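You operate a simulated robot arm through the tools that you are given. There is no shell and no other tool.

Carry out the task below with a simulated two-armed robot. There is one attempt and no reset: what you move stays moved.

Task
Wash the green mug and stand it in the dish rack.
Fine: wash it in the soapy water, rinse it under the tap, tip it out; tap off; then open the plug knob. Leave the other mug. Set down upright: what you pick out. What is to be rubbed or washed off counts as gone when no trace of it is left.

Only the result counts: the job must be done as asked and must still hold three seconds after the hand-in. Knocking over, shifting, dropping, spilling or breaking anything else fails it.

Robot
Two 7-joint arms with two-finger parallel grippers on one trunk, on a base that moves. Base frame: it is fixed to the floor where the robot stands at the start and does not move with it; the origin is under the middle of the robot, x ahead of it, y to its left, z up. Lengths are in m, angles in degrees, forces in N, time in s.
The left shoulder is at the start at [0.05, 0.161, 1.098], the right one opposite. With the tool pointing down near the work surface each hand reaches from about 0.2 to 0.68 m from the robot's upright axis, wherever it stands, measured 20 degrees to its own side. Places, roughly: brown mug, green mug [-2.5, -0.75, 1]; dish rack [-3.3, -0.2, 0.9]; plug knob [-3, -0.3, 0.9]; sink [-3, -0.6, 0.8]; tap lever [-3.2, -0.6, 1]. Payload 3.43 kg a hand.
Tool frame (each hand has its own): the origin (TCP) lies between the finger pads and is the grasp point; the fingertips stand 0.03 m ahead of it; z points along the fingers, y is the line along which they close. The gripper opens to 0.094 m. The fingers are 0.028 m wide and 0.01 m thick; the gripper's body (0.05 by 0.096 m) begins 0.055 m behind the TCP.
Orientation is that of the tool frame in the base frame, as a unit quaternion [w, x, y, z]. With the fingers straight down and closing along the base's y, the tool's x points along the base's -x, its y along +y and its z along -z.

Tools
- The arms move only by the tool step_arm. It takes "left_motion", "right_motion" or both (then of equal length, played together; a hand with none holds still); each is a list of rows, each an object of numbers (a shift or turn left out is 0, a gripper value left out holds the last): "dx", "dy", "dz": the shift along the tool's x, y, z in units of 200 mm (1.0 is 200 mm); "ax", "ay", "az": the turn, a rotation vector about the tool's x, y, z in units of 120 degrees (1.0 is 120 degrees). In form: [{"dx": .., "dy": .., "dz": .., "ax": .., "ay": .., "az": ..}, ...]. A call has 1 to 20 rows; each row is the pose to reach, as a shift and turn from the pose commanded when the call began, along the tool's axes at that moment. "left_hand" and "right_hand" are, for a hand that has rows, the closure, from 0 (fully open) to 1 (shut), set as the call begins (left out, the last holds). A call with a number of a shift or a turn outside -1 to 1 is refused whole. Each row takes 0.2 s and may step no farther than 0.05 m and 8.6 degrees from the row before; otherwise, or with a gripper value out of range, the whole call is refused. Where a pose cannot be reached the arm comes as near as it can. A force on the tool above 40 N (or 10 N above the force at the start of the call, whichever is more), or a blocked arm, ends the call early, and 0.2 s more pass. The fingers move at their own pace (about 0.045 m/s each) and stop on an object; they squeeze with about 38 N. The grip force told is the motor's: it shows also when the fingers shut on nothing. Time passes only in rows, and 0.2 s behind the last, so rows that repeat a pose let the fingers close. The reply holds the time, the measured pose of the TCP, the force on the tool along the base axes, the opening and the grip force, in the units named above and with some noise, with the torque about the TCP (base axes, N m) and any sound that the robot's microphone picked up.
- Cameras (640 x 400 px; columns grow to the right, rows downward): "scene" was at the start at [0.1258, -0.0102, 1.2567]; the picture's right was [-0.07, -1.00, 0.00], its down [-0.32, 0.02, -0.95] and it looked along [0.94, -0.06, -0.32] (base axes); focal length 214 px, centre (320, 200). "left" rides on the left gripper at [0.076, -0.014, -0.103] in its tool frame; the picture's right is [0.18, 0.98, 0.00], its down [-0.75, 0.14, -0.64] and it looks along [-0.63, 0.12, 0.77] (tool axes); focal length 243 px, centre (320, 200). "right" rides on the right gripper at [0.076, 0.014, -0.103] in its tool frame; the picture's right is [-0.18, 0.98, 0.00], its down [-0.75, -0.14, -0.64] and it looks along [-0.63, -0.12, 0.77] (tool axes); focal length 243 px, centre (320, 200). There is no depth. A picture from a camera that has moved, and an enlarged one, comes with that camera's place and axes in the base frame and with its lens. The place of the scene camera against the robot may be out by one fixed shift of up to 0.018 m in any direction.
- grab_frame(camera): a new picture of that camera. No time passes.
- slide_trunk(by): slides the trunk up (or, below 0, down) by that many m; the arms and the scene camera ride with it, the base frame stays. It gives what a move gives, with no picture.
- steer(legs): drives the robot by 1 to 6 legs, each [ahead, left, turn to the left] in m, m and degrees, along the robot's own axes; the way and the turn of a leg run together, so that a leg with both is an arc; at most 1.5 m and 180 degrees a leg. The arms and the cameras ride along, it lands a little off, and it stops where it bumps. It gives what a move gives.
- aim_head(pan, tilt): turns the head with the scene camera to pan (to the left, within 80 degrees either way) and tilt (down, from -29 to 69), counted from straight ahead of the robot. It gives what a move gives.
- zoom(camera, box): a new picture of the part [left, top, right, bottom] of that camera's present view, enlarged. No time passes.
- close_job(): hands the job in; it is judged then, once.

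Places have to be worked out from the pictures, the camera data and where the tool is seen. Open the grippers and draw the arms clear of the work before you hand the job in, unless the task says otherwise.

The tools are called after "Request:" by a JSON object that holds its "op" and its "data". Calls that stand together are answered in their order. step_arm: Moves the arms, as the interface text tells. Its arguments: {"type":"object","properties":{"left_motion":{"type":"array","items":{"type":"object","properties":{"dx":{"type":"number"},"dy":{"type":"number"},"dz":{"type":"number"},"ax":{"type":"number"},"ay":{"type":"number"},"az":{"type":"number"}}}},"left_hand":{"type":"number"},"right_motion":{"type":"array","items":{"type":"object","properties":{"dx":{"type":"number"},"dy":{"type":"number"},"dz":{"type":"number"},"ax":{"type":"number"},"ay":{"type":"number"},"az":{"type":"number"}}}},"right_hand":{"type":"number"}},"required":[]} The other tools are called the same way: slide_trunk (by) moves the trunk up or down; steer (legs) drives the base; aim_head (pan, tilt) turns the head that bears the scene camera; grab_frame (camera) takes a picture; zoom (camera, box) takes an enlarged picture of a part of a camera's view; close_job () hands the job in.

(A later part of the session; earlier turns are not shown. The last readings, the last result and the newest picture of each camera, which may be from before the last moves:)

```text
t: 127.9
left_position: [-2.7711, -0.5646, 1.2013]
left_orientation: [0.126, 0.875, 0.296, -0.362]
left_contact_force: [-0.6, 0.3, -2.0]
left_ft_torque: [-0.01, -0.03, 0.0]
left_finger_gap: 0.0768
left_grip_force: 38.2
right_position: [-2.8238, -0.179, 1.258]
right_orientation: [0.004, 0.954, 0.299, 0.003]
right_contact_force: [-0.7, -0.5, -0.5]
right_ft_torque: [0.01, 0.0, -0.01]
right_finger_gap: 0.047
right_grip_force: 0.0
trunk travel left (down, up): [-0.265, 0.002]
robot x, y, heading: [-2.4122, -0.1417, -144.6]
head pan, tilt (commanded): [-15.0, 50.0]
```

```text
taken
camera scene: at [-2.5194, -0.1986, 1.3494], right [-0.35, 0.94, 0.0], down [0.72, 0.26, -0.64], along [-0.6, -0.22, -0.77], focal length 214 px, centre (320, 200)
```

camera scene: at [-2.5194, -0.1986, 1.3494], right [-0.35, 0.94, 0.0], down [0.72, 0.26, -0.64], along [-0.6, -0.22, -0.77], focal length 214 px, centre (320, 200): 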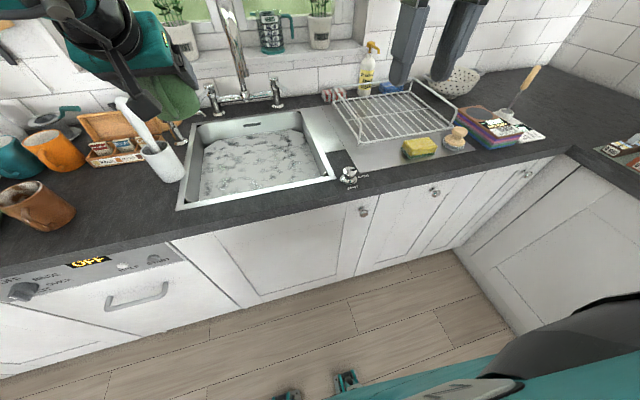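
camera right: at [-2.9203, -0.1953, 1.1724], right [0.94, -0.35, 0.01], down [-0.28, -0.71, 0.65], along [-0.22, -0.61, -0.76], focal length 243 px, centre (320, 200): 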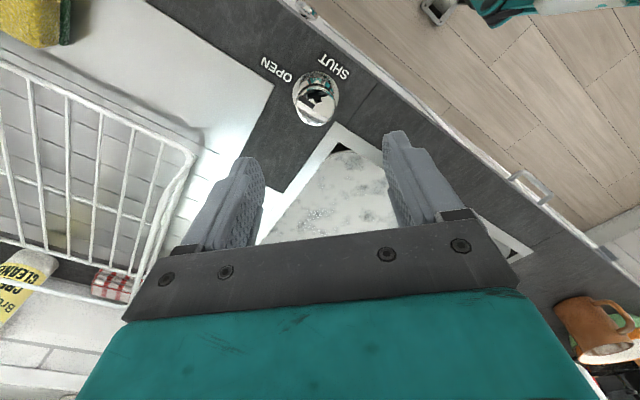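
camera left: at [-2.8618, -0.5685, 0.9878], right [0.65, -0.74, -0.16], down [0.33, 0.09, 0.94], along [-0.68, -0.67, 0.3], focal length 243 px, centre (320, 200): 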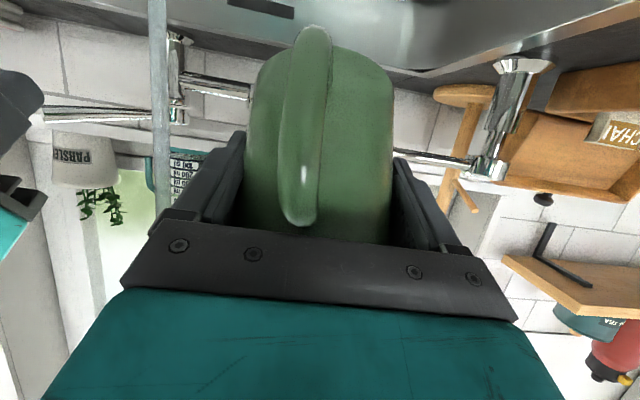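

Base is back and clear of the spout. I shift 0.46 m right so the left hand lines up with the rack.

Request:
{"op": "steer", "data": {"legs": [[0, -0.46, 0]]}}

Request:
{"op": "aim_head", "data": {"pan": 0, "tilt": 40}}

Request:
{"op": "grab_frame", "data": {"camera": "scene"}}

Request:
{"op": "grab_frame", "data": {"camera": "left"}}

```text
t: 132.4
left_position: [-3.0328, -0.1961, 1.2002]
left_orientation: [0.126, 0.874, 0.297, -0.362]
left_contact_force: [-0.4, 0.1, -2.5]
left_ft_torque: [0.01, -0.01, -0.01]
left_finger_gap: 0.077
left_grip_force: 38.3
right_position: [-3.0856, 0.1912, 1.2573]
right_orientation: [0.005, 0.954, 0.301, 0.002]
right_contact_force: [-0.2, -0.2, -0.7]
right_ft_torque: [0.03, 0.0, -0.03]
right_finger_gap: 0.0471
right_grip_force: 0.0
trunk travel left (down, up): [-0.265, 0.002]
robot x, y, heading: [-2.671, 0.229, -144.8]
head pan, tilt (commanded): [-15.0, 50.0]
```

```text
t: 133.2
left_position: [-3.034, -0.1943, 1.1989]
left_orientation: [0.126, 0.875, 0.296, -0.362]
left_contact_force: [1.0, -0.5, -2.9]
left_ft_torque: [-0.02, -0.02, 0.01]
left_finger_gap: 0.0767
left_grip_force: 37.9
right_position: [-3.0871, 0.1923, 1.2571]
right_orientation: [0.006, 0.954, 0.299, 0.003]
right_contact_force: [0.1, 0.4, 0.0]
right_ft_torque: [-0.03, -0.02, 0.01]
right_finger_gap: 0.0469
right_grip_force: 0.1
trunk travel left (down, up): [-0.265, 0.002]
robot x, y, heading: [-2.6691, 0.2231, -144.6]
head pan, tilt (commanded): [0.0, 40.0]
```

```text
taken
camera scene: at [-2.7797, 0.1498, 1.3634], right [-0.58, 0.82, 0.0], down [0.53, 0.37, -0.77], along [-0.63, -0.44, -0.64], focal length 214 px, centre (320, 200)
```

scene: 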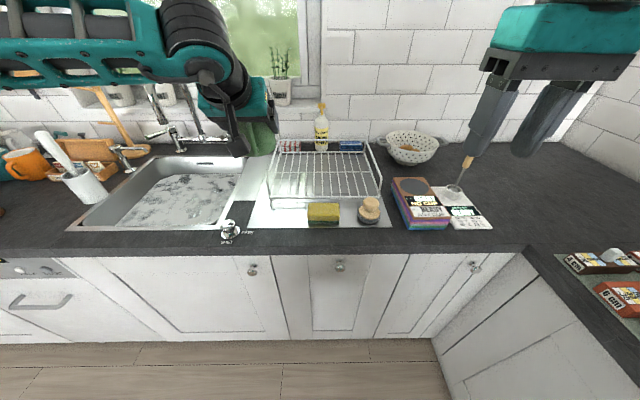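

```text
taken
camera left: at [-2.9428, -0.1059, 1.2187], right [0.7, -0.7, -0.12], down [0.02, -0.15, 0.99], along [-0.71, -0.7, -0.09], focal length 243 px, centre (320, 200)
```

left: 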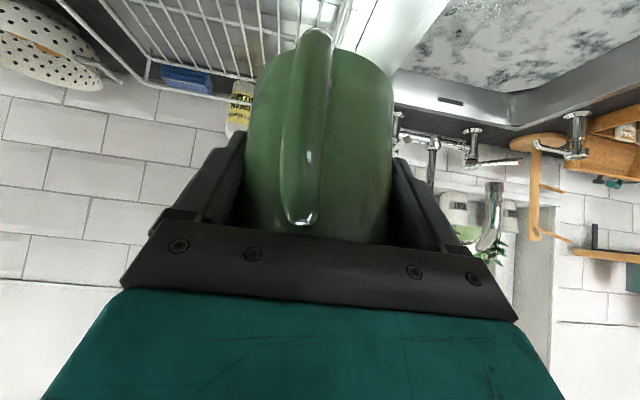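

The left hand is now near the rack. I zoom on the rack to locate its floor wires and rims.

Request:
{"op": "zoom", "data": {"camera": "scene", "box": [220, 110, 400, 250]}}

Request:
{"op": "grab_frame", "data": {"camera": "right"}}

```text
2.86 times, centred on (310, 180) of scene
camera zoom: at [-2.7797, 0.1498, 1.3634], right [-0.58, 0.82, 0.0], down [0.53, 0.37, -0.77], along [-0.63, -0.44, -0.64], focal length 613 px, centre (349, 257)
```

zoom: 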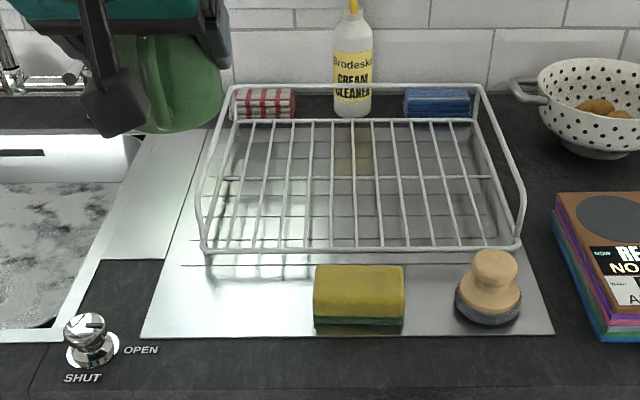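

```text
taken
camera right: at [-3.0166, 0.223, 1.3602], right [0.41, -0.91, 0.01], down [-0.7, -0.31, 0.64], along [-0.58, -0.27, -0.77], focal length 243 px, centre (320, 200)
```

right: 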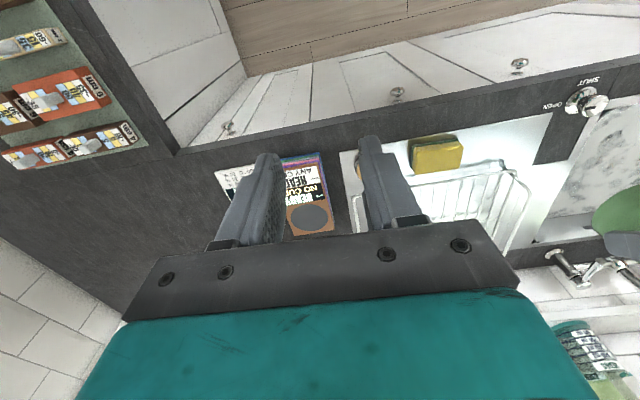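

The rack spans about s=-0.16…0.18, d=0.63…0.92. Since the mug slipped a little earlier, I zoom the left camera to measure its tilt before setting it down.

Request:
{"op": "zoom", "data": {"camera": "left", "box": [200, 0, 440, 250]}}

Request:
{"op": "zoom", "data": {"camera": "scene", "box": [200, 70, 300, 160]}}

```text
1.60 times, centred on (320, 125) of left
camera zoom: at [-2.9428, -0.1059, 1.2187], right [0.7, -0.7, -0.12], down [0.02, -0.15, 0.99], along [-0.71, -0.7, -0.09], focal length 388 px, centre (320, 320)
```

zoom: 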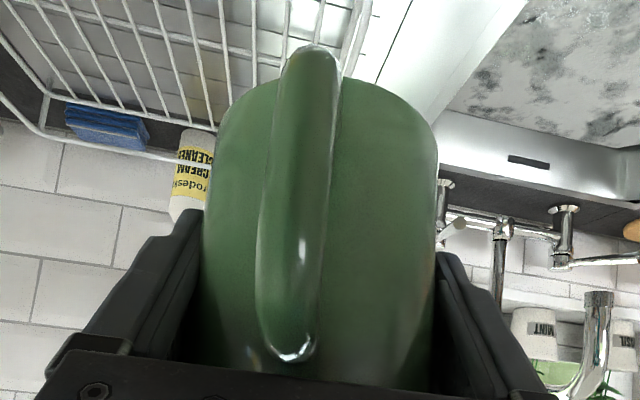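

```text
4.44 times, centred on (250, 115) of scene
camera zoom: at [-2.7797, 0.1498, 1.3634], right [-0.58, 0.82, 0.0], down [0.53, 0.37, -0.77], along [-0.63, -0.44, -0.64], focal length 953 px, centre (631, 578)
```

zoom: 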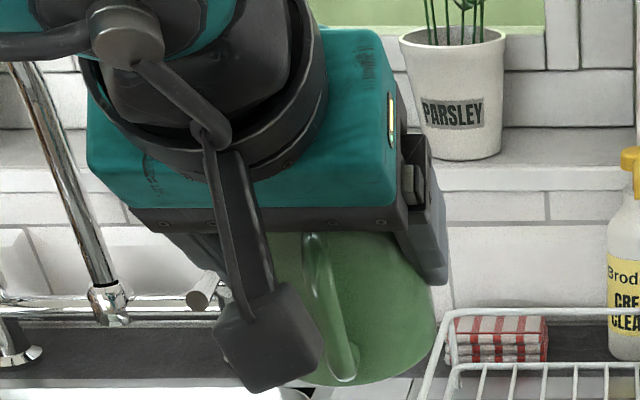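

The mug became flush with the sink floor when pressed at the 65° pitch, so it will stand upright at that pitch. I drive 0.10 m ahead, then pitch back to 65° while moving over the rack.

Request:
{"op": "steer", "data": {"legs": [[0.1, 0, 0]]}}

Request:
{"op": "step_arm", "data": {"left_motion": [{"dx": 0.01, "dy": -0.0745, "dz": 0.16, "ay": 0.0333}, {"dx": 0.02, "dy": -0.149, "dz": 0.32, "ay": 0.0667}, {"dx": 0.03, "dy": -0.2235, "dz": 0.48, "ay": 0.1}, {"dx": 0.04, "dy": -0.298, "dz": 0.64, "ay": 0.1333}, {"dx": 0.05, "dy": -0.3725, "dz": 0.799, "ay": 0.1667}, {"dx": 0.05, "dy": -0.3725, "dz": 0.799, "ay": 0.1667}]}}

Request:
{"op": "grab_frame", "data": {"camera": "scene"}}

Request:
{"op": "grab_frame", "data": {"camera": "left"}}

```text
t: 134.4
left_position: [-3.1146, -0.2524, 1.1999]
left_orientation: [0.126, 0.875, 0.297, -0.361]
left_contact_force: [-0.6, -0.5, -2.7]
left_ft_torque: [0.02, -0.01, 0.02]
left_finger_gap: 0.077
left_grip_force: 37.8
right_position: [-3.1677, 0.1342, 1.2581]
right_orientation: [0.004, 0.954, 0.3, 0.002]
right_contact_force: [0.1, 0.5, -0.2]
right_ft_torque: [0.03, -0.01, 0.02]
right_finger_gap: 0.0471
right_grip_force: 0.1
trunk travel left (down, up): [-0.265, 0.002]
robot x, y, heading: [-2.7528, 0.1708, -144.8]
head pan, tilt (commanded): [0.0, 40.0]
```

```text
t: 135.8
left_position: [-3.2407, -0.2576, 1.0807]
left_orientation: [0.073, 0.924, 0.314, -0.205]
left_contact_force: [-1.3, 0.2, -2.3]
left_ft_torque: [0.0, 0.01, -0.03]
left_finger_gap: 0.0768
left_grip_force: 38.4
right_position: [-3.1664, 0.1329, 1.2582]
right_orientation: [0.004, 0.954, 0.3, 0.002]
right_contact_force: [0.2, 0.3, -1.1]
right_ft_torque: [0.02, 0.0, -0.01]
right_finger_gap: 0.047
right_grip_force: 0.1
trunk travel left (down, up): [-0.265, 0.002]
robot x, y, heading: [-2.7477, 0.1689, -144.8]
head pan, tilt (commanded): [0.0, 40.0]
```

```text
taken
camera scene: at [-2.8597, 0.0925, 1.3635], right [-0.58, 0.82, 0.0], down [0.52, 0.37, -0.77], along [-0.63, -0.44, -0.64], focal length 214 px, centre (320, 200)
```

scene: 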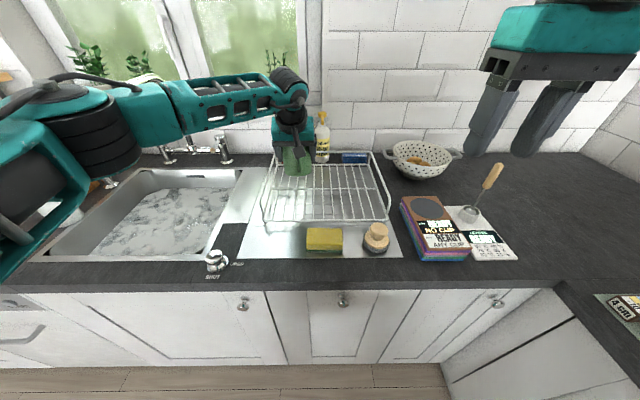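

```text
taken
camera left: at [-3.1619, -0.1773, 1.1417], right [0.73, -0.68, -0.07], down [-0.24, -0.36, 0.9], along [-0.64, -0.64, -0.43], focal length 243 px, centre (320, 200)
```

left: 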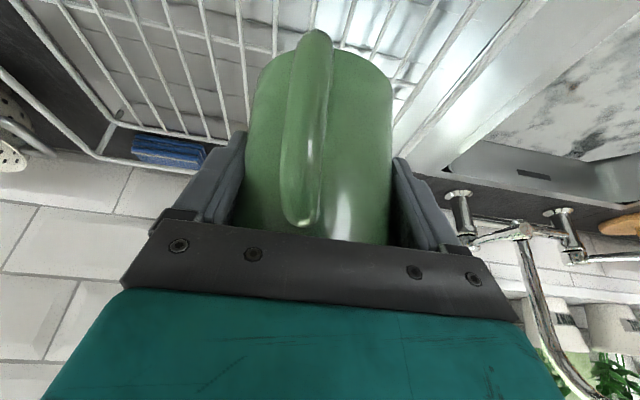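

The mug is above the rack at 65° pitch. I zoom to check that it hangs upright and clear of the rims.

Request:
{"op": "zoom", "data": {"camera": "scene", "box": [230, 90, 410, 250]}}

Request:
{"op": "zoom", "data": {"camera": "scene", "box": [30, 120, 250, 280]}}

```text
2.50 times, centred on (320, 170) of scene
camera zoom: at [-2.8597, 0.0925, 1.3635], right [-0.58, 0.82, 0.0], down [0.52, 0.37, -0.77], along [-0.63, -0.44, -0.64], focal length 536 px, centre (320, 275)
```

zoom: 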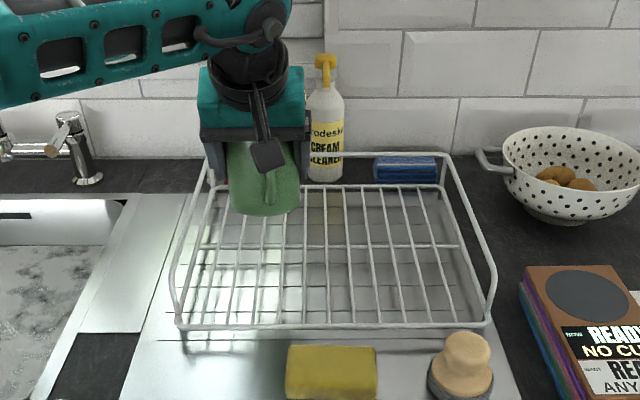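

```text
2.50 times, centred on (140, 200) of scene
camera zoom: at [-2.8597, 0.0925, 1.3635], right [-0.58, 0.82, 0.0], down [0.52, 0.37, -0.77], along [-0.63, -0.44, -0.64], focal length 536 px, centre (770, 200)
```

zoom: 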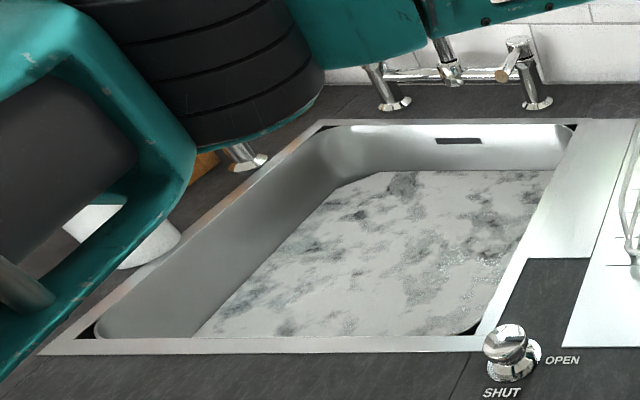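

The mug looks upright, 12 cm behind the rack's front rail and inside the left rim. I lower it 6.5 cm first.

Request:
{"op": "step_arm", "data": {"left_motion": [{"dx": 0.046, "dz": 0.098}, {"dx": 0.092, "dz": 0.196}, {"dx": 0.137, "dz": 0.2945}, {"dx": 0.137, "dz": 0.2945}]}}

Request:
{"op": "zoom", "data": {"camera": "scene", "box": [230, 110, 390, 250]}}

Request:
{"op": "grab_frame", "data": {"camera": "left"}}

```text
t: 136.8
left_position: [-3.2427, -0.2574, 1.0153]
left_orientation: [0.073, 0.924, 0.315, -0.204]
left_contact_force: [-0.7, -0.1, -3.1]
left_ft_torque: [-0.04, -0.02, 0.01]
left_finger_gap: 0.0768
left_grip_force: 38.2
right_position: [-3.1668, 0.1335, 1.2585]
right_orientation: [0.005, 0.954, 0.301, 0.002]
right_contact_force: [-0.2, -0.3, -0.3]
right_ft_torque: [0.02, 0.01, 0.0]
right_finger_gap: 0.0472
right_grip_force: 0.0
trunk travel left (down, up): [-0.265, 0.002]
robot x, y, heading: [-2.7524, 0.1691, -144.7]
head pan, tilt (commanded): [0.0, 40.0]
```

```text
2.86 times, centred on (310, 180) of scene
camera zoom: at [-2.8601, 0.0927, 1.3635], right [-0.58, 0.82, 0.0], down [0.52, 0.37, -0.77], along [-0.62, -0.44, -0.64], focal length 613 px, centre (349, 257)
```

zoom: 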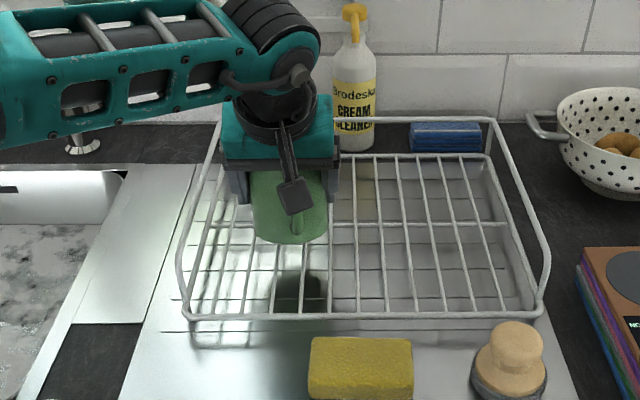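

```text
taken
camera left: at [-3.1641, -0.1771, 1.0754], right [0.73, -0.68, -0.07], down [-0.24, -0.36, 0.9], along [-0.64, -0.64, -0.43], focal length 243 px, centre (320, 200)
```

left: 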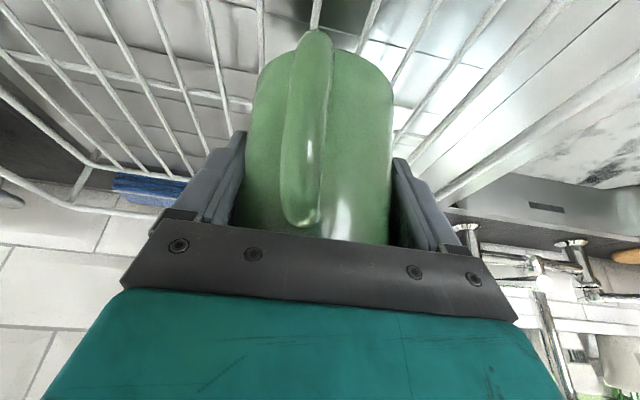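

No contact yet. I lower in small steps while watching the force.

Request:
{"op": "step_arm", "data": {"left_motion": [{"dx": 0.0169, "dz": 0.0362}, {"dx": 0.0338, "dz": 0.0725}]}}

Request:
{"op": "step_arm", "data": {"left_motion": [{"dx": 0.0127, "dz": 0.0272}]}}

```text
t: 137.4
left_position: [-3.2428, -0.2574, 1.0022]
left_orientation: [0.073, 0.924, 0.315, -0.207]
left_contact_force: [1.7, -0.2, 5.2]
left_ft_torque: [-0.13, 0.06, 0.01]
left_finger_gap: 0.0768
left_grip_force: 38.6
right_position: [-3.166, 0.1346, 1.2581]
right_orientation: [0.005, 0.954, 0.301, 0.001]
right_contact_force: [-0.2, -0.9, 1.1]
right_ft_torque: [0.0, 0.01, 0.01]
right_finger_gap: 0.047
right_grip_force: 0.1
trunk travel left (down, up): [-0.265, 0.002]
robot x, y, heading: [-2.7513, 0.1686, -144.8]
head pan, tilt (commanded): [0.0, 40.0]
```

```text
t: 137.8
left_position: [-3.2419, -0.2568, 1.0]
left_orientation: [0.074, 0.923, 0.315, -0.21]
left_contact_force: [6.3, 2.9, 27.7]
left_ft_torque: [-0.38, 0.17, 0.09]
left_finger_gap: 0.0771
left_grip_force: 37.8
right_position: [-3.1644, 0.1364, 1.2605]
right_orientation: [0.005, 0.954, 0.3, 0.001]
right_contact_force: [0.0, 0.0, 0.3]
right_ft_torque: [-0.01, -0.01, 0.0]
right_finger_gap: 0.047
right_grip_force: 0.0
trunk travel left (down, up): [-0.265, 0.002]
robot x, y, heading: [-2.7483, 0.1667, -144.9]
head pan, tilt (commanded): [0.0, 40.0]
```

The mug has landed on the wires (contact near z=1.002). I ease back 6 mm to relax the force and look before releasing.

Request:
{"op": "step_arm", "data": {"left_motion": [{"dx": -0.0127, "dz": -0.0272}, {"dx": -0.0127, "dz": -0.0272}]}}

Request:
{"op": "zoom", "data": {"camera": "scene", "box": [250, 130, 350, 220]}}

Request:
{"op": "grab_frame", "data": {"camera": "left"}}

```text
t: 138.4
left_position: [-3.244, -0.2577, 1.0001]
left_orientation: [0.073, 0.924, 0.314, -0.208]
left_contact_force: [-2.2, 0.8, 15.0]
left_ft_torque: [-0.25, 0.42, -0.07]
left_finger_gap: 0.0767
left_grip_force: 37.9
right_position: [-3.1661, 0.1355, 1.2582]
right_orientation: [0.005, 0.954, 0.3, 0.002]
right_contact_force: [-0.1, -0.5, 0.0]
right_ft_torque: [-0.02, -0.02, -0.01]
right_finger_gap: 0.0472
right_grip_force: 0.0
trunk travel left (down, up): [-0.265, 0.002]
robot x, y, heading: [-2.755, 0.1706, -144.7]
head pan, tilt (commanded): [0.0, 40.0]
```

```text
4.44 times, centred on (300, 175) of scene
camera zoom: at [-2.8592, 0.094, 1.3636], right [-0.58, 0.82, 0.0], down [0.52, 0.37, -0.77], along [-0.63, -0.44, -0.64], focal length 953 px, centre (409, 311)
```

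zoom: 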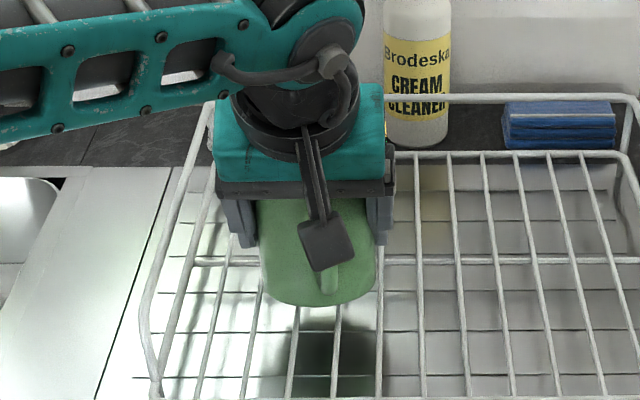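

```text
taken
camera left: at [-3.1634, -0.1771, 1.0603], right [0.73, -0.68, -0.07], down [-0.24, -0.36, 0.9], along [-0.64, -0.64, -0.42], focal length 243 px, centre (320, 200)
```

left: 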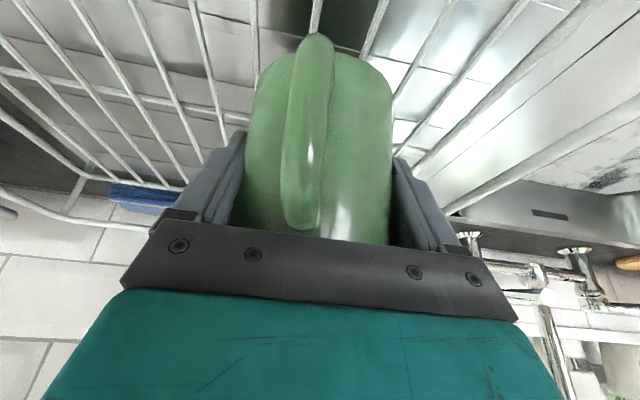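

There is still 15 N on the wires, so I ease up another 4 mm before opening.

Request:
{"op": "step_arm", "data": {"left_motion": [{"dx": -0.0085, "dz": -0.0181}, {"dx": -0.0085, "dz": -0.0181}]}}

```text
t: 139.0
left_position: [-3.2409, -0.2581, 0.9996]
left_orientation: [0.073, 0.925, 0.315, -0.201]
left_contact_force: [0.1, 1.0, -0.4]
left_ft_torque: [0.01, 0.05, -0.04]
left_finger_gap: 0.0769
left_grip_force: 38.0
right_position: [-3.167, 0.1346, 1.2575]
right_orientation: [0.004, 0.954, 0.3, 0.003]
right_contact_force: [-0.2, -0.3, 0.4]
right_ft_torque: [0.01, 0.03, -0.01]
right_finger_gap: 0.047
right_grip_force: 0.2
trunk travel left (down, up): [-0.265, 0.002]
robot x, y, heading: [-2.7509, 0.1677, -144.8]
head pan, tilt (commanded): [0.0, 40.0]
```

The wires now carry most of the mug's weight. I open the left gripper.

Request:
{"op": "step_arm", "data": {"left_motion": [{"dz": 0}, {"dz": 0}, {"dz": 0}, {"dz": 0}], "left_hand": 0}}

Request:
{"op": "grab_frame", "data": {"camera": "left"}}

Request:
{"op": "zoom", "data": {"camera": "scene", "box": [250, 130, 350, 220]}}

```text
t: 140.0
left_position: [-3.2429, -0.2592, 1.0019]
left_orientation: [0.074, 0.924, 0.315, -0.205]
left_contact_force: [0.0, 0.3, 0.5]
left_ft_torque: [0.01, -0.02, -0.03]
left_finger_gap: 0.0939
left_grip_force: 0.1
right_position: [-3.1669, 0.1342, 1.2584]
right_orientation: [0.005, 0.954, 0.3, 0.002]
right_contact_force: [0.2, 0.6, -1.0]
right_ft_torque: [0.04, 0.01, -0.02]
right_finger_gap: 0.0471
right_grip_force: 0.0
trunk travel left (down, up): [-0.265, 0.002]
robot x, y, heading: [-2.7484, 0.1674, -144.5]
head pan, tilt (commanded): [0.0, 40.0]
```

```text
taken
camera left: at [-3.1634, -0.1783, 1.063], right [0.73, -0.68, -0.07], down [-0.24, -0.36, 0.9], along [-0.64, -0.64, -0.43], focal length 243 px, centre (320, 200)
```

left: 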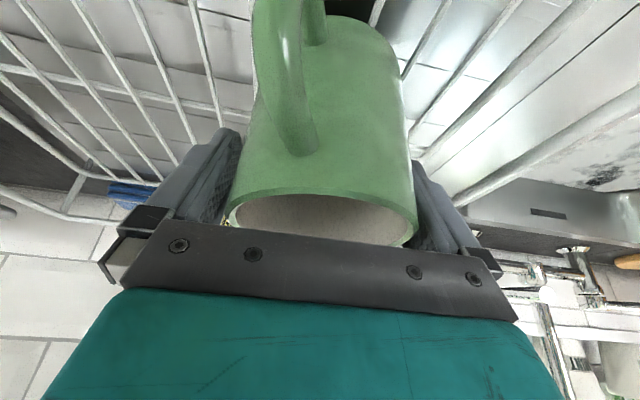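

```text
4.44 times, centred on (300, 175) of scene
camera zoom: at [-2.86, 0.0928, 1.3635], right [-0.58, 0.82, 0.0], down [0.52, 0.37, -0.77], along [-0.62, -0.44, -0.64], focal length 953 px, centre (409, 311)
```

zoom: 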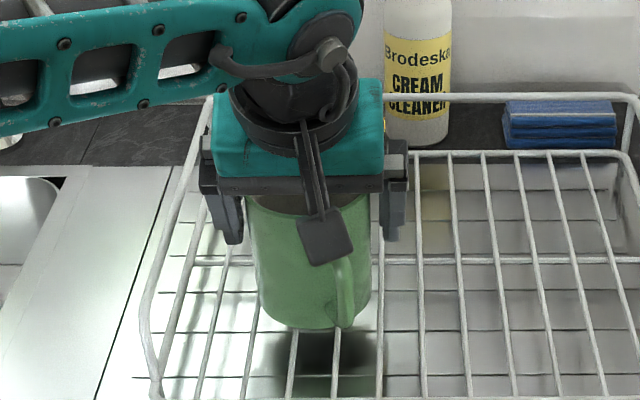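

The mug settled on the wires between the open fingers, and its inside is clean. I retreat slowly along the tool axis.

Request:
{"op": "step_arm", "data": {"left_motion": [{"dz": -0.05}, {"dz": -0.1}, {"dz": -0.175}, {"dz": -0.25}, {"dz": -0.35}, {"dz": -0.5}, {"dz": -0.5}]}}

Request:
{"op": "grab_frame", "data": {"camera": "left"}}

Request:
{"op": "zoom", "data": {"camera": "scene", "box": [230, 110, 390, 250]}}

```text
t: 141.6
left_position: [-3.208, -0.2316, 1.0911]
left_orientation: [0.073, 0.924, 0.315, -0.204]
left_contact_force: [-0.4, -0.2, -0.1]
left_ft_torque: [0.01, 0.01, 0.01]
left_finger_gap: 0.0941
left_grip_force: 0.1
right_position: [-3.1678, 0.1345, 1.257]
right_orientation: [0.005, 0.954, 0.3, 0.002]
right_contact_force: [0.7, -0.5, -0.5]
right_ft_torque: [0.0, 0.03, 0.0]
right_finger_gap: 0.047
right_grip_force: 0.1
trunk travel left (down, up): [-0.265, 0.002]
robot x, y, heading: [-2.7517, 0.1716, -144.9]
head pan, tilt (commanded): [0.0, 40.0]
```

```text
taken
camera left: at [-3.1288, -0.1518, 1.1527], right [0.73, -0.68, -0.07], down [-0.24, -0.36, 0.9], along [-0.64, -0.64, -0.43], focal length 243 px, centre (320, 200)
```

left: 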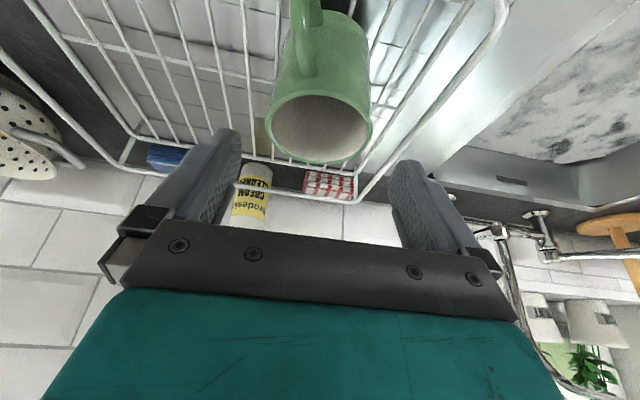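

```text
2.86 times, centred on (310, 180) of scene
camera zoom: at [-2.8603, 0.0927, 1.3635], right [-0.58, 0.82, 0.0], down [0.52, 0.37, -0.77], along [-0.62, -0.44, -0.64], focal length 613 px, centre (349, 257)
```

zoom: 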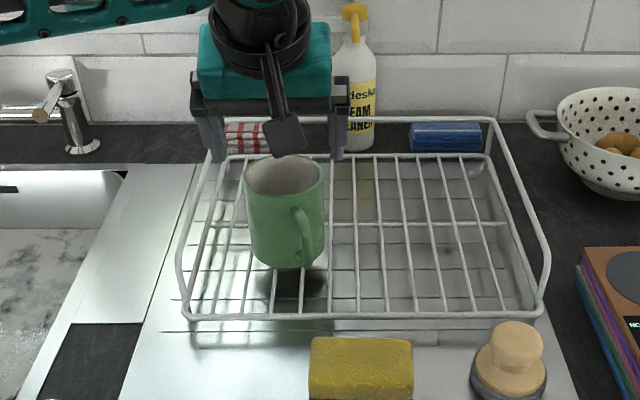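

The mug stands upright in the rack. I zoom in to check it for any trace of dirt or suds and for tilt.

Request:
{"op": "zoom", "data": {"camera": "scene", "box": [270, 140, 330, 190]}}

Request:
{"op": "zoom", "data": {"camera": "left", "box": [240, 0, 400, 180]}}

Request:
{"op": "zoom", "data": {"camera": "scene", "box": [30, 100, 260, 280]}}

```text
8.00 times, centred on (300, 165) of scene
camera zoom: at [-2.8603, 0.0927, 1.3635], right [-0.58, 0.82, 0.0], down [0.52, 0.37, -0.77], along [-0.62, -0.44, -0.64], focal length 1716 px, centre (480, 480)
```

zoom: 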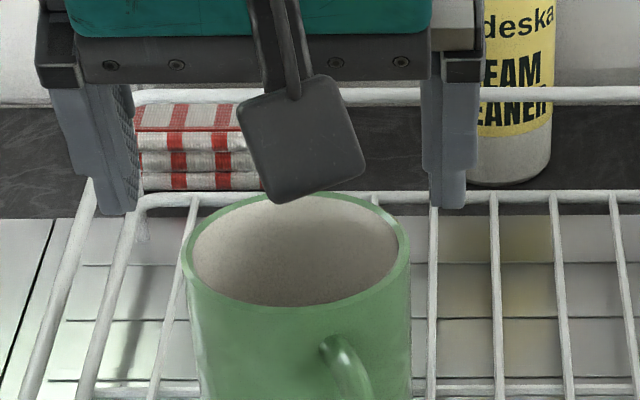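

```text
2.22 times, centred on (320, 90) of left
camera zoom: at [-3.1288, -0.1518, 1.1527], right [0.73, -0.68, -0.07], down [-0.24, -0.36, 0.9], along [-0.64, -0.64, -0.43], focal length 539 px, centre (320, 444)
```

zoom: 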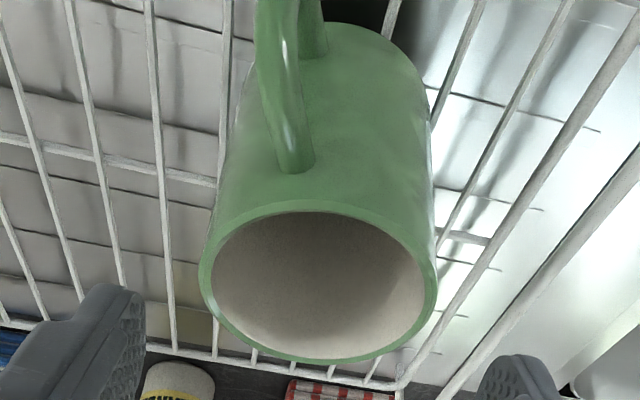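

```text
2.22 times, centred on (145, 190) of scene
camera zoom: at [-2.8603, 0.0927, 1.3635], right [-0.58, 0.82, 0.0], down [0.52, 0.37, -0.77], along [-0.62, -0.44, -0.64], focal length 477 px, centre (709, 222)
```

zoom: 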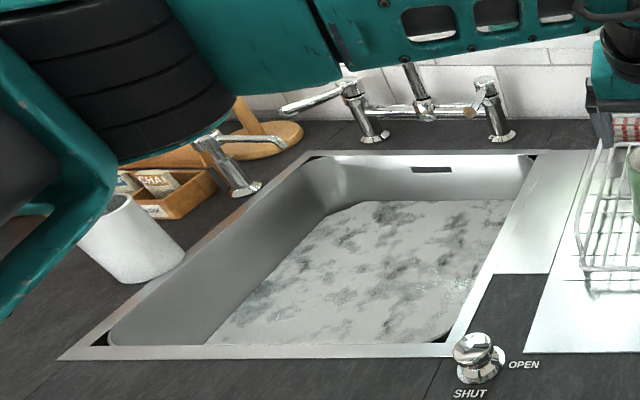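

The mug is clean and upright and the water is visibly draining. I withdraw the left arm up and back from the rack in two stages.

Request:
{"op": "step_arm", "data": {"left_motion": [{"dx": 0.05, "dy": 0.03, "dz": -0.18, "ay": 0.02}, {"dx": 0.13, "dy": 0.075, "dz": -0.36, "ay": 0.04}, {"dx": 0.21, "dy": 0.125, "dz": -0.54, "ay": 0.06}, {"dx": 0.29, "dy": 0.175, "dz": -0.71, "ay": 0.085}, {"dx": 0.376, "dy": 0.225, "dz": -0.879, "ay": 0.104}, {"dx": 0.376, "dy": 0.225, "dz": -0.879, "ay": 0.104}]}}

Request:
{"op": "step_arm", "data": {"left_motion": [{"dx": 0.09, "dy": 0.045, "dz": -0.17, "ay": 0.02}, {"dx": 0.18, "dy": 0.09, "dz": -0.34, "ay": 0.04}, {"dx": 0.27, "dy": 0.135, "dz": -0.51, "ay": 0.06}, {"dx": 0.36, "dy": 0.18, "dz": -0.68, "ay": 0.085}, {"dx": 0.44, "dy": 0.225, "dz": -0.83, "ay": 0.104}, {"dx": 0.44, "dy": 0.225, "dz": -0.83, "ay": 0.104}]}}

Request:
{"op": "grab_frame", "data": {"camera": "scene"}}

```text
t: 143.0
left_position: [-3.0704, -0.1801, 1.2198]
left_orientation: [0.039, 0.941, 0.321, -0.103]
left_contact_force: [0.0, 0.1, 0.8]
left_ft_torque: [-0.04, -0.02, -0.06]
left_finger_gap: 0.094
left_grip_force: 0.0
right_position: [-3.1665, 0.1346, 1.2578]
right_orientation: [0.005, 0.954, 0.3, 0.002]
right_contact_force: [1.0, 0.0, 0.2]
right_ft_torque: [0.01, 0.01, 0.0]
right_finger_gap: 0.0471
right_grip_force: 0.1
trunk travel left (down, up): [-0.265, 0.002]
robot x, y, heading: [-2.7528, 0.17, -144.8]
head pan, tilt (commanded): [0.0, 40.0]
```

```text
t: 144.4
left_position: [-2.9472, -0.14, 1.3644]
left_orientation: [0.002, 0.946, 0.323, 0.0]
left_contact_force: [-0.7, 0.3, 0.4]
left_ft_torque: [0.03, -0.03, 0.0]
left_finger_gap: 0.094
left_grip_force: 0.0
right_position: [-3.1675, 0.1325, 1.2578]
right_orientation: [0.005, 0.954, 0.3, 0.002]
right_contact_force: [0.3, 0.9, -0.6]
right_ft_torque: [0.02, -0.04, -0.01]
right_finger_gap: 0.047
right_grip_force: 0.1
trunk travel left (down, up): [-0.265, 0.002]
robot x, y, heading: [-2.7542, 0.1689, -144.7]
head pan, tilt (commanded): [0.0, 40.0]
```

```text
taken
camera scene: at [-2.8605, 0.0926, 1.3634], right [-0.58, 0.82, 0.0], down [0.52, 0.37, -0.77], along [-0.62, -0.44, -0.64], focal length 214 px, centre (320, 200)
```

scene: 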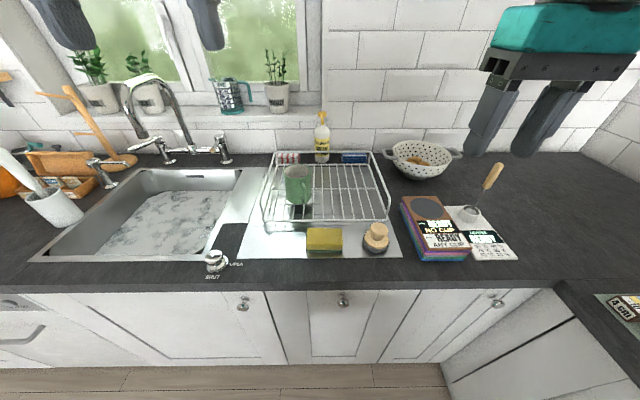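

Clear view now. I zoom on the mug and on the tap/sink.

Request:
{"op": "zoom", "data": {"camera": "scene", "box": [260, 140, 360, 220]}}

Request:
{"op": "zoom", "data": {"camera": "scene", "box": [20, 60, 260, 280]}}

```text
5.00 times, centred on (310, 180) of scene
camera zoom: at [-2.8605, 0.0926, 1.3634], right [-0.58, 0.82, 0.0], down [0.52, 0.37, -0.77], along [-0.62, -0.44, -0.64], focal length 1072 px, centre (370, 300)
```

zoom: 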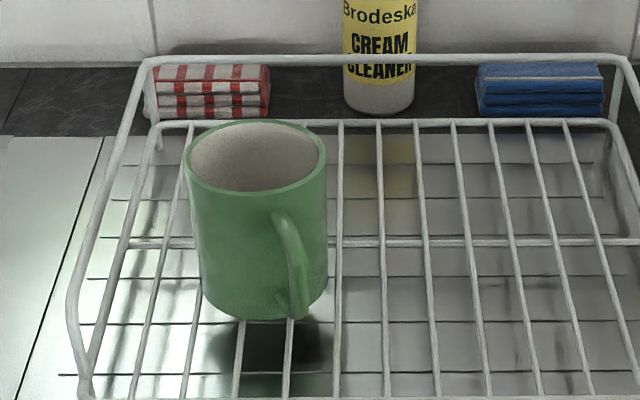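

```text
1.82 times, centred on (140, 170) of scene
camera zoom: at [-2.8605, 0.0926, 1.3634], right [-0.58, 0.82, 0.0], down [0.52, 0.37, -0.77], along [-0.62, -0.44, -0.64], focal length 390 px, centre (647, 254)
```

zoom: 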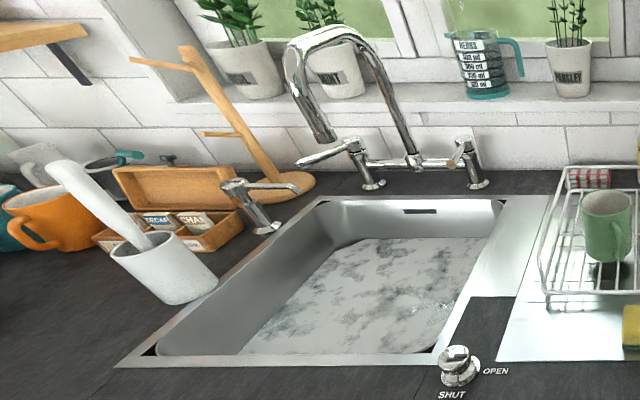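

The mug stands clean and upright. The spout was nudged about 3 cm right earlier, so I go back to the sink (0.51 m left) to set it straight again with the right hand.

Request:
{"op": "steer", "data": {"legs": [[0, 0.51, 0]]}}

Request:
{"op": "grab_frame", "data": {"camera": "scene"}}

Request:
{"op": "grab_frame", "data": {"camera": "right"}}

```text
t: 149.3
left_position: [-2.6605, -0.5539, 1.3643]
left_orientation: [0.002, 0.949, 0.316, 0.0]
left_contact_force: [0.0, -0.1, -0.4]
left_ft_torque: [0.0, -0.02, 0.03]
left_finger_gap: 0.0939
left_grip_force: 0.1
right_position: [-2.8756, -0.2768, 1.2579]
right_orientation: [0.005, 0.956, 0.293, 0.002]
right_contact_force: [-1.0, 0.8, -0.3]
right_ft_torque: [0.01, -0.04, -0.04]
right_finger_gap: 0.0469
right_grip_force: 0.1
trunk travel left (down, up): [-0.265, 0.002]
robot x, y, heading: [-2.4572, -0.2459, -145.4]
head pan, tilt (commanded): [0.0, 40.0]
```

```text
taken
camera scene: at [-2.5696, -0.3234, 1.3635], right [-0.57, 0.82, 0.0], down [0.53, 0.36, -0.77], along [-0.63, -0.43, -0.64], focal length 214 px, centre (320, 200)
```

scene: 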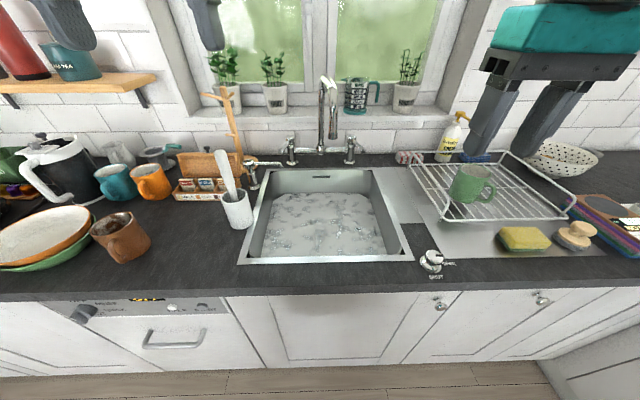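

```text
taken
camera right: at [-2.8054, -0.2467, 1.3604], right [0.4, -0.92, 0.01], down [-0.71, -0.3, 0.64], along [-0.58, -0.26, -0.77], focal length 243 px, centre (320, 200)
```

right: 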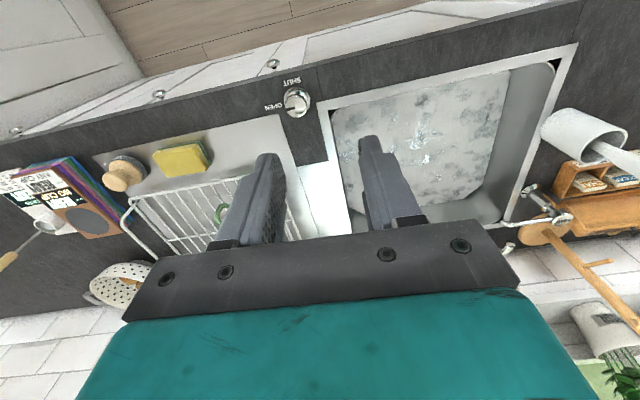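

I zoom on the tap from the front to measure the spout's present angle.

Request:
{"op": "zoom", "data": {"camera": "scene", "box": [250, 60, 430, 200]}}

Request:
{"op": "zoom", "data": {"camera": "scene", "box": [410, 230, 480, 290]}}

```text
2.86 times, centred on (340, 130) of scene
camera zoom: at [-2.5696, -0.3234, 1.3635], right [-0.57, 0.82, 0.0], down [0.53, 0.36, -0.77], along [-0.63, -0.43, -0.64], focal length 613 px, centre (263, 400)
```

zoom: 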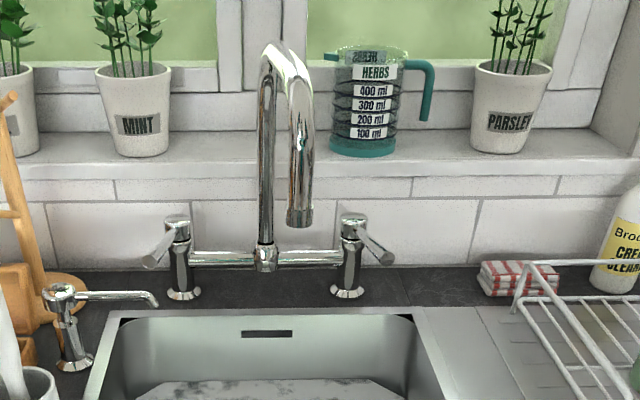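

```text
6.67 times, centred on (445, 260) of scene
camera zoom: at [-2.5696, -0.3234, 1.3635], right [-0.57, 0.82, 0.0], down [0.53, 0.36, -0.77], along [-0.63, -0.43, -0.64], focal length 1430 px, centre (-513, -200)
```

zoom: 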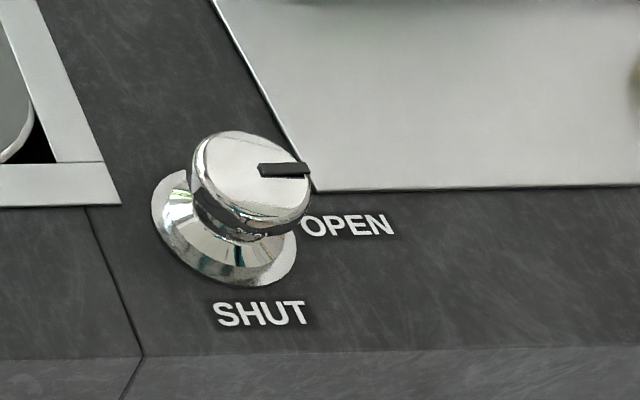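

The spout points about 7.7° right of straight (outlet s≈0.034, riser s≈0.003). I bring the right hand, closed as a stick, to the right of the outlet.

Request:
{"op": "step_arm", "data": {"right_motion": [{"dx": -0.1875, "dy": 0.075, "dz": 0.0375, "ay": -0.052}, {"dx": -0.375, "dy": 0.15, "dz": 0.075, "ay": -0.104}, {"dx": -0.5625, "dy": 0.225, "dz": 0.1125, "ay": -0.156}, {"dx": -0.75, "dy": 0.3, "dz": 0.15, "ay": -0.2083}, {"dx": -0.75, "dy": 0.3, "dz": 0.15, "ay": -0.2083}], "right_hand": 1}}

Request:
{"op": "step_arm", "data": {"right_motion": [{"dx": -0.089, "dy": 0.0725, "dz": 0.135, "ay": -0.052}, {"dx": -0.1775, "dy": 0.145, "dz": 0.27, "ay": -0.104}, {"dx": -0.266, "dy": 0.2175, "dz": 0.405, "ay": -0.156}, {"dx": -0.355, "dy": 0.29, "dz": 0.54, "ay": -0.2083}, {"dx": -0.355, "dy": 0.29, "dz": 0.54, "ay": -0.2083}]}}

Request:
{"op": "grab_frame", "data": {"camera": "right"}}

Request:
{"op": "zoom", "data": {"camera": "scene", "box": [250, 60, 430, 200]}}

```text
t: 150.6
left_position: [-2.6596, -0.5538, 1.3651]
left_orientation: [0.004, 0.949, 0.317, -0.001]
left_contact_force: [-0.2, 0.0, 0.6]
left_ft_torque: [-0.02, 0.02, 0.02]
left_finger_gap: 0.0936
left_grip_force: 0.1
right_position: [-2.9662, -0.4115, 1.2263]
right_orientation: [0.068, 0.934, 0.285, -0.205]
right_contact_force: [-0.8, -0.2, -1.2]
right_ft_torque: [0.02, -0.02, 0.01]
right_finger_gap: 0.0002
right_grip_force: 33.6
trunk travel left (down, up): [-0.265, 0.002]
robot x, y, heading: [-2.4602, -0.2521, -145.5]
head pan, tilt (commanded): [0.0, 40.0]
```

```text
t: 151.8
left_position: [-2.6592, -0.5528, 1.3634]
left_orientation: [0.004, 0.949, 0.316, 0.0]
left_contact_force: [0.3, -0.2, 0.5]
left_ft_torque: [-0.01, -0.07, 0.01]
left_finger_gap: 0.0941
left_grip_force: 0.1
right_position: [-3.0243, -0.5213, 1.1603]
right_orientation: [0.129, 0.867, 0.264, -0.402]
right_contact_force: [0.2, -0.3, -0.1]
right_ft_torque: [-0.01, -0.01, 0.0]
right_finger_gap: 0.0
right_grip_force: 32.8
trunk travel left (down, up): [-0.265, 0.002]
robot x, y, heading: [-2.4596, -0.2489, -145.4]
head pan, tilt (commanded): [0.0, 40.0]
```

```text
taken
camera right: at [-2.9108, -0.4624, 1.1677], right [0.45, -0.88, 0.15], down [-0.08, 0.13, 0.99], along [-0.89, -0.46, -0.01], focal length 243 px, centre (320, 200)
```

right: 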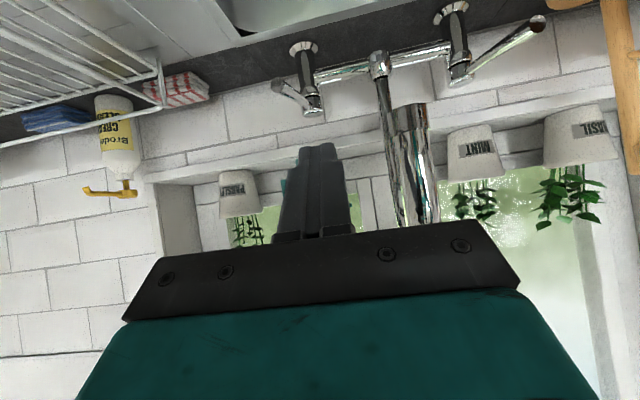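

```text
2.86 times, centred on (340, 130) of scene
camera zoom: at [-2.5696, -0.3229, 1.3636], right [-0.57, 0.82, 0.0], down [0.53, 0.36, -0.77], along [-0.63, -0.43, -0.64], focal length 613 px, centre (263, 400)
```

zoom: 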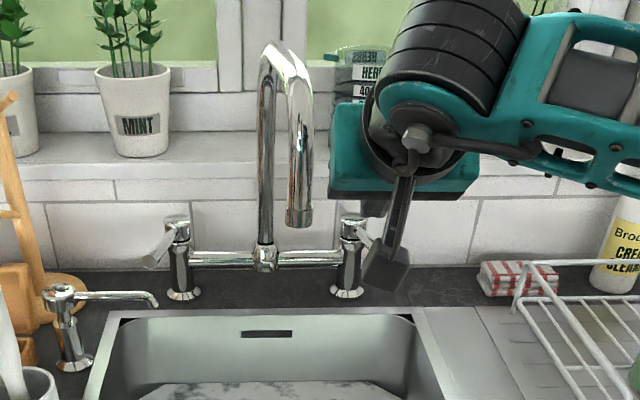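

The stick is right of the spout's outlet. I advance 4 cm beside it and then push gently left about 3.5 cm past contact to straighten the spout.

Request:
{"op": "step_arm", "data": {"right_motion": [{"dx": -0.026, "dz": 0.109}, {"dx": -0.052, "dz": 0.2175}, {"dx": -0.052, "dz": 0.2175}]}}

Request:
{"op": "step_arm", "data": {"right_motion": [{"dy": 0.08}, {"dy": 0.14}, {"dy": 0.18}, {"dy": 0.22}, {"dy": 0.25}, {"dy": 0.28}, {"dy": 0.31}, {"dy": 0.34}, {"dy": 0.34}]}}

Request:
{"op": "grab_frame", "data": {"camera": "right"}}

Request:
{"op": "zoom", "data": {"camera": "scene", "box": [250, 60, 430, 200]}}

```text
t: 152.6
left_position: [-2.6598, -0.5542, 1.3646]
left_orientation: [0.004, 0.949, 0.316, -0.001]
left_contact_force: [-0.3, -0.3, -0.1]
left_ft_torque: [-0.01, 0.03, 0.02]
left_finger_gap: 0.0939
left_grip_force: 0.1
right_position: [-3.0594, -0.5443, 1.1396]
right_orientation: [0.13, 0.867, 0.264, -0.402]
right_contact_force: [0.3, -0.2, -0.1]
right_ft_torque: [0.03, 0.0, 0.0]
right_finger_gap: 0.0001
right_grip_force: 32.9
trunk travel left (down, up): [-0.265, 0.002]
robot x, y, heading: [-2.4593, -0.2478, -145.5]
head pan, tilt (commanded): [0.0, 40.0]
```

```text
t: 154.6
left_position: [-2.6604, -0.5539, 1.3646]
left_orientation: [0.003, 0.949, 0.316, 0.0]
left_contact_force: [0.2, -1.1, -0.2]
left_ft_torque: [-0.02, -0.01, 0.0]
left_finger_gap: 0.094
left_grip_force: 0.2
right_position: [-3.0191, -0.601, 1.1406]
right_orientation: [0.129, 0.867, 0.265, -0.401]
right_contact_force: [-1.1, 1.9, -1.0]
right_ft_torque: [0.02, 0.03, 0.02]
right_finger_gap: 0.0
right_grip_force: 33.1
trunk travel left (down, up): [-0.265, 0.002]
robot x, y, heading: [-2.4583, -0.2493, -145.3]
head pan, tilt (commanded): [0.0, 40.0]
```

```text
taken
camera right: at [-2.906, -0.5418, 1.1487], right [0.45, -0.88, 0.15], down [-0.08, 0.13, 0.99], along [-0.89, -0.46, -0.01], focal length 243 px, centre (320, 200)
```

right: 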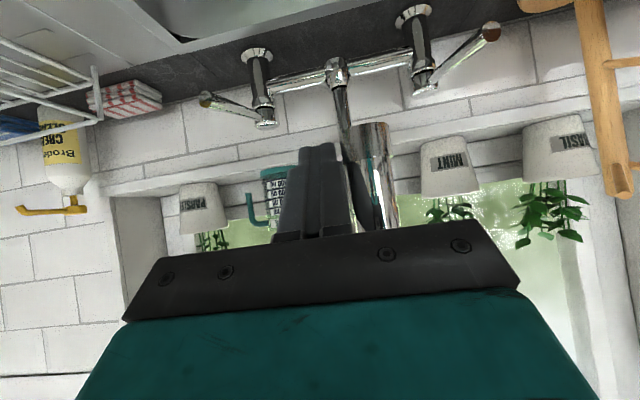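

```text
2.86 times, centred on (340, 130) of scene
camera zoom: at [-2.5698, -0.3232, 1.3635], right [-0.57, 0.82, 0.0], down [0.53, 0.36, -0.77], along [-0.63, -0.43, -0.64], focal length 613 px, centre (263, 400)
```

zoom: 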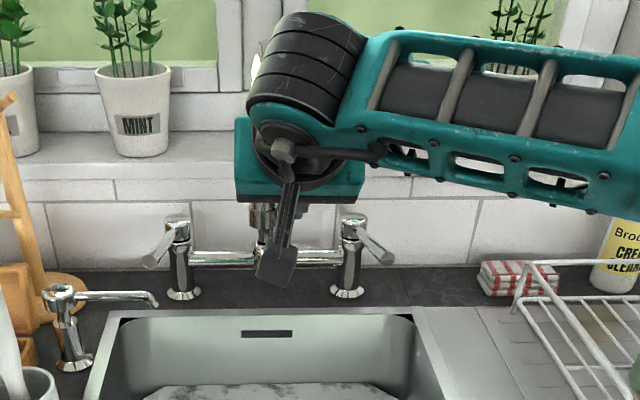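

The spout followed with only ~2 N. I back the stick off to the right, then retract and raise the right hand.

Request:
{"op": "step_arm", "data": {"right_motion": [{"dy": -0.15}, {"dy": -0.3}, {"dy": -0.3, "dz": -0.2}, {"dy": -0.3, "dz": -0.4}, {"dy": -0.35, "dz": -0.6}, {"dy": -0.4, "dz": -0.8}, {"dy": -0.4, "dz": -0.8}]}}

Request:
{"op": "zoom", "data": {"camera": "scene", "box": [230, 60, 430, 220]}}

Request:
{"op": "grab_frame", "data": {"camera": "scene"}}

```text
t: 156.2
left_position: [-2.661, -0.5546, 1.3634]
left_orientation: [0.004, 0.949, 0.317, 0.0]
left_contact_force: [1.3, -0.7, 0.7]
left_ft_torque: [0.0, -0.01, -0.03]
left_finger_gap: 0.0941
left_grip_force: 0.0
right_position: [-2.9639, -0.4649, 1.2444]
right_orientation: [0.128, 0.867, 0.264, -0.402]
right_contact_force: [-0.5, -0.3, -0.4]
right_ft_torque: [0.01, 0.01, 0.0]
right_finger_gap: 0.0001
right_grip_force: 33.3
trunk travel left (down, up): [-0.265, 0.002]
robot x, y, heading: [-2.4598, -0.2461, -145.5]
head pan, tilt (commanded): [0.0, 40.0]
```

```text
2.50 times, centred on (330, 140) of scene
camera zoom: at [-2.57, -0.3236, 1.3634], right [-0.57, 0.82, 0.0], down [0.53, 0.36, -0.77], along [-0.63, -0.43, -0.64], focal length 536 px, centre (295, 350)
```

zoom: 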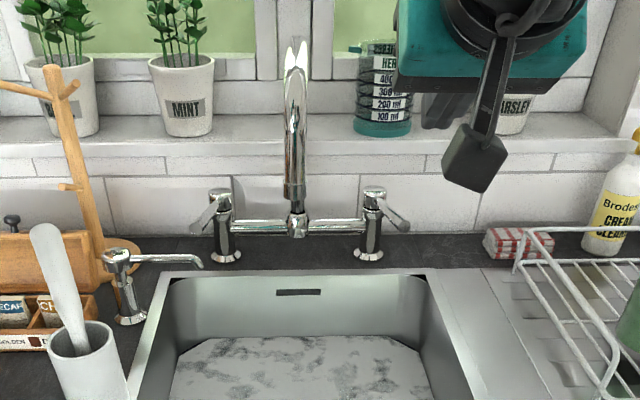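

```text
taken
camera scene: at [-2.57, -0.3236, 1.3634], right [-0.57, 0.82, 0.0], down [0.53, 0.36, -0.77], along [-0.63, -0.43, -0.64], focal length 214 px, centre (320, 200)
```

scene: 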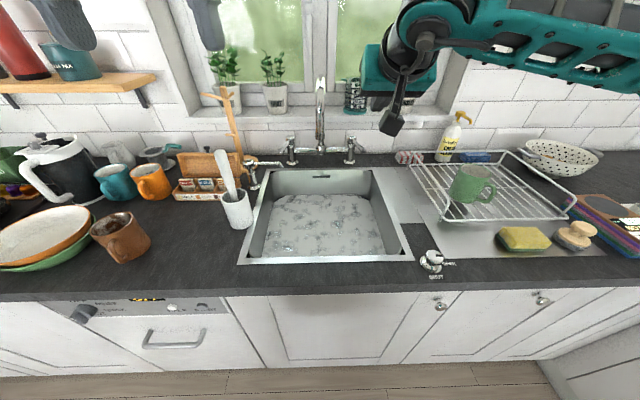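

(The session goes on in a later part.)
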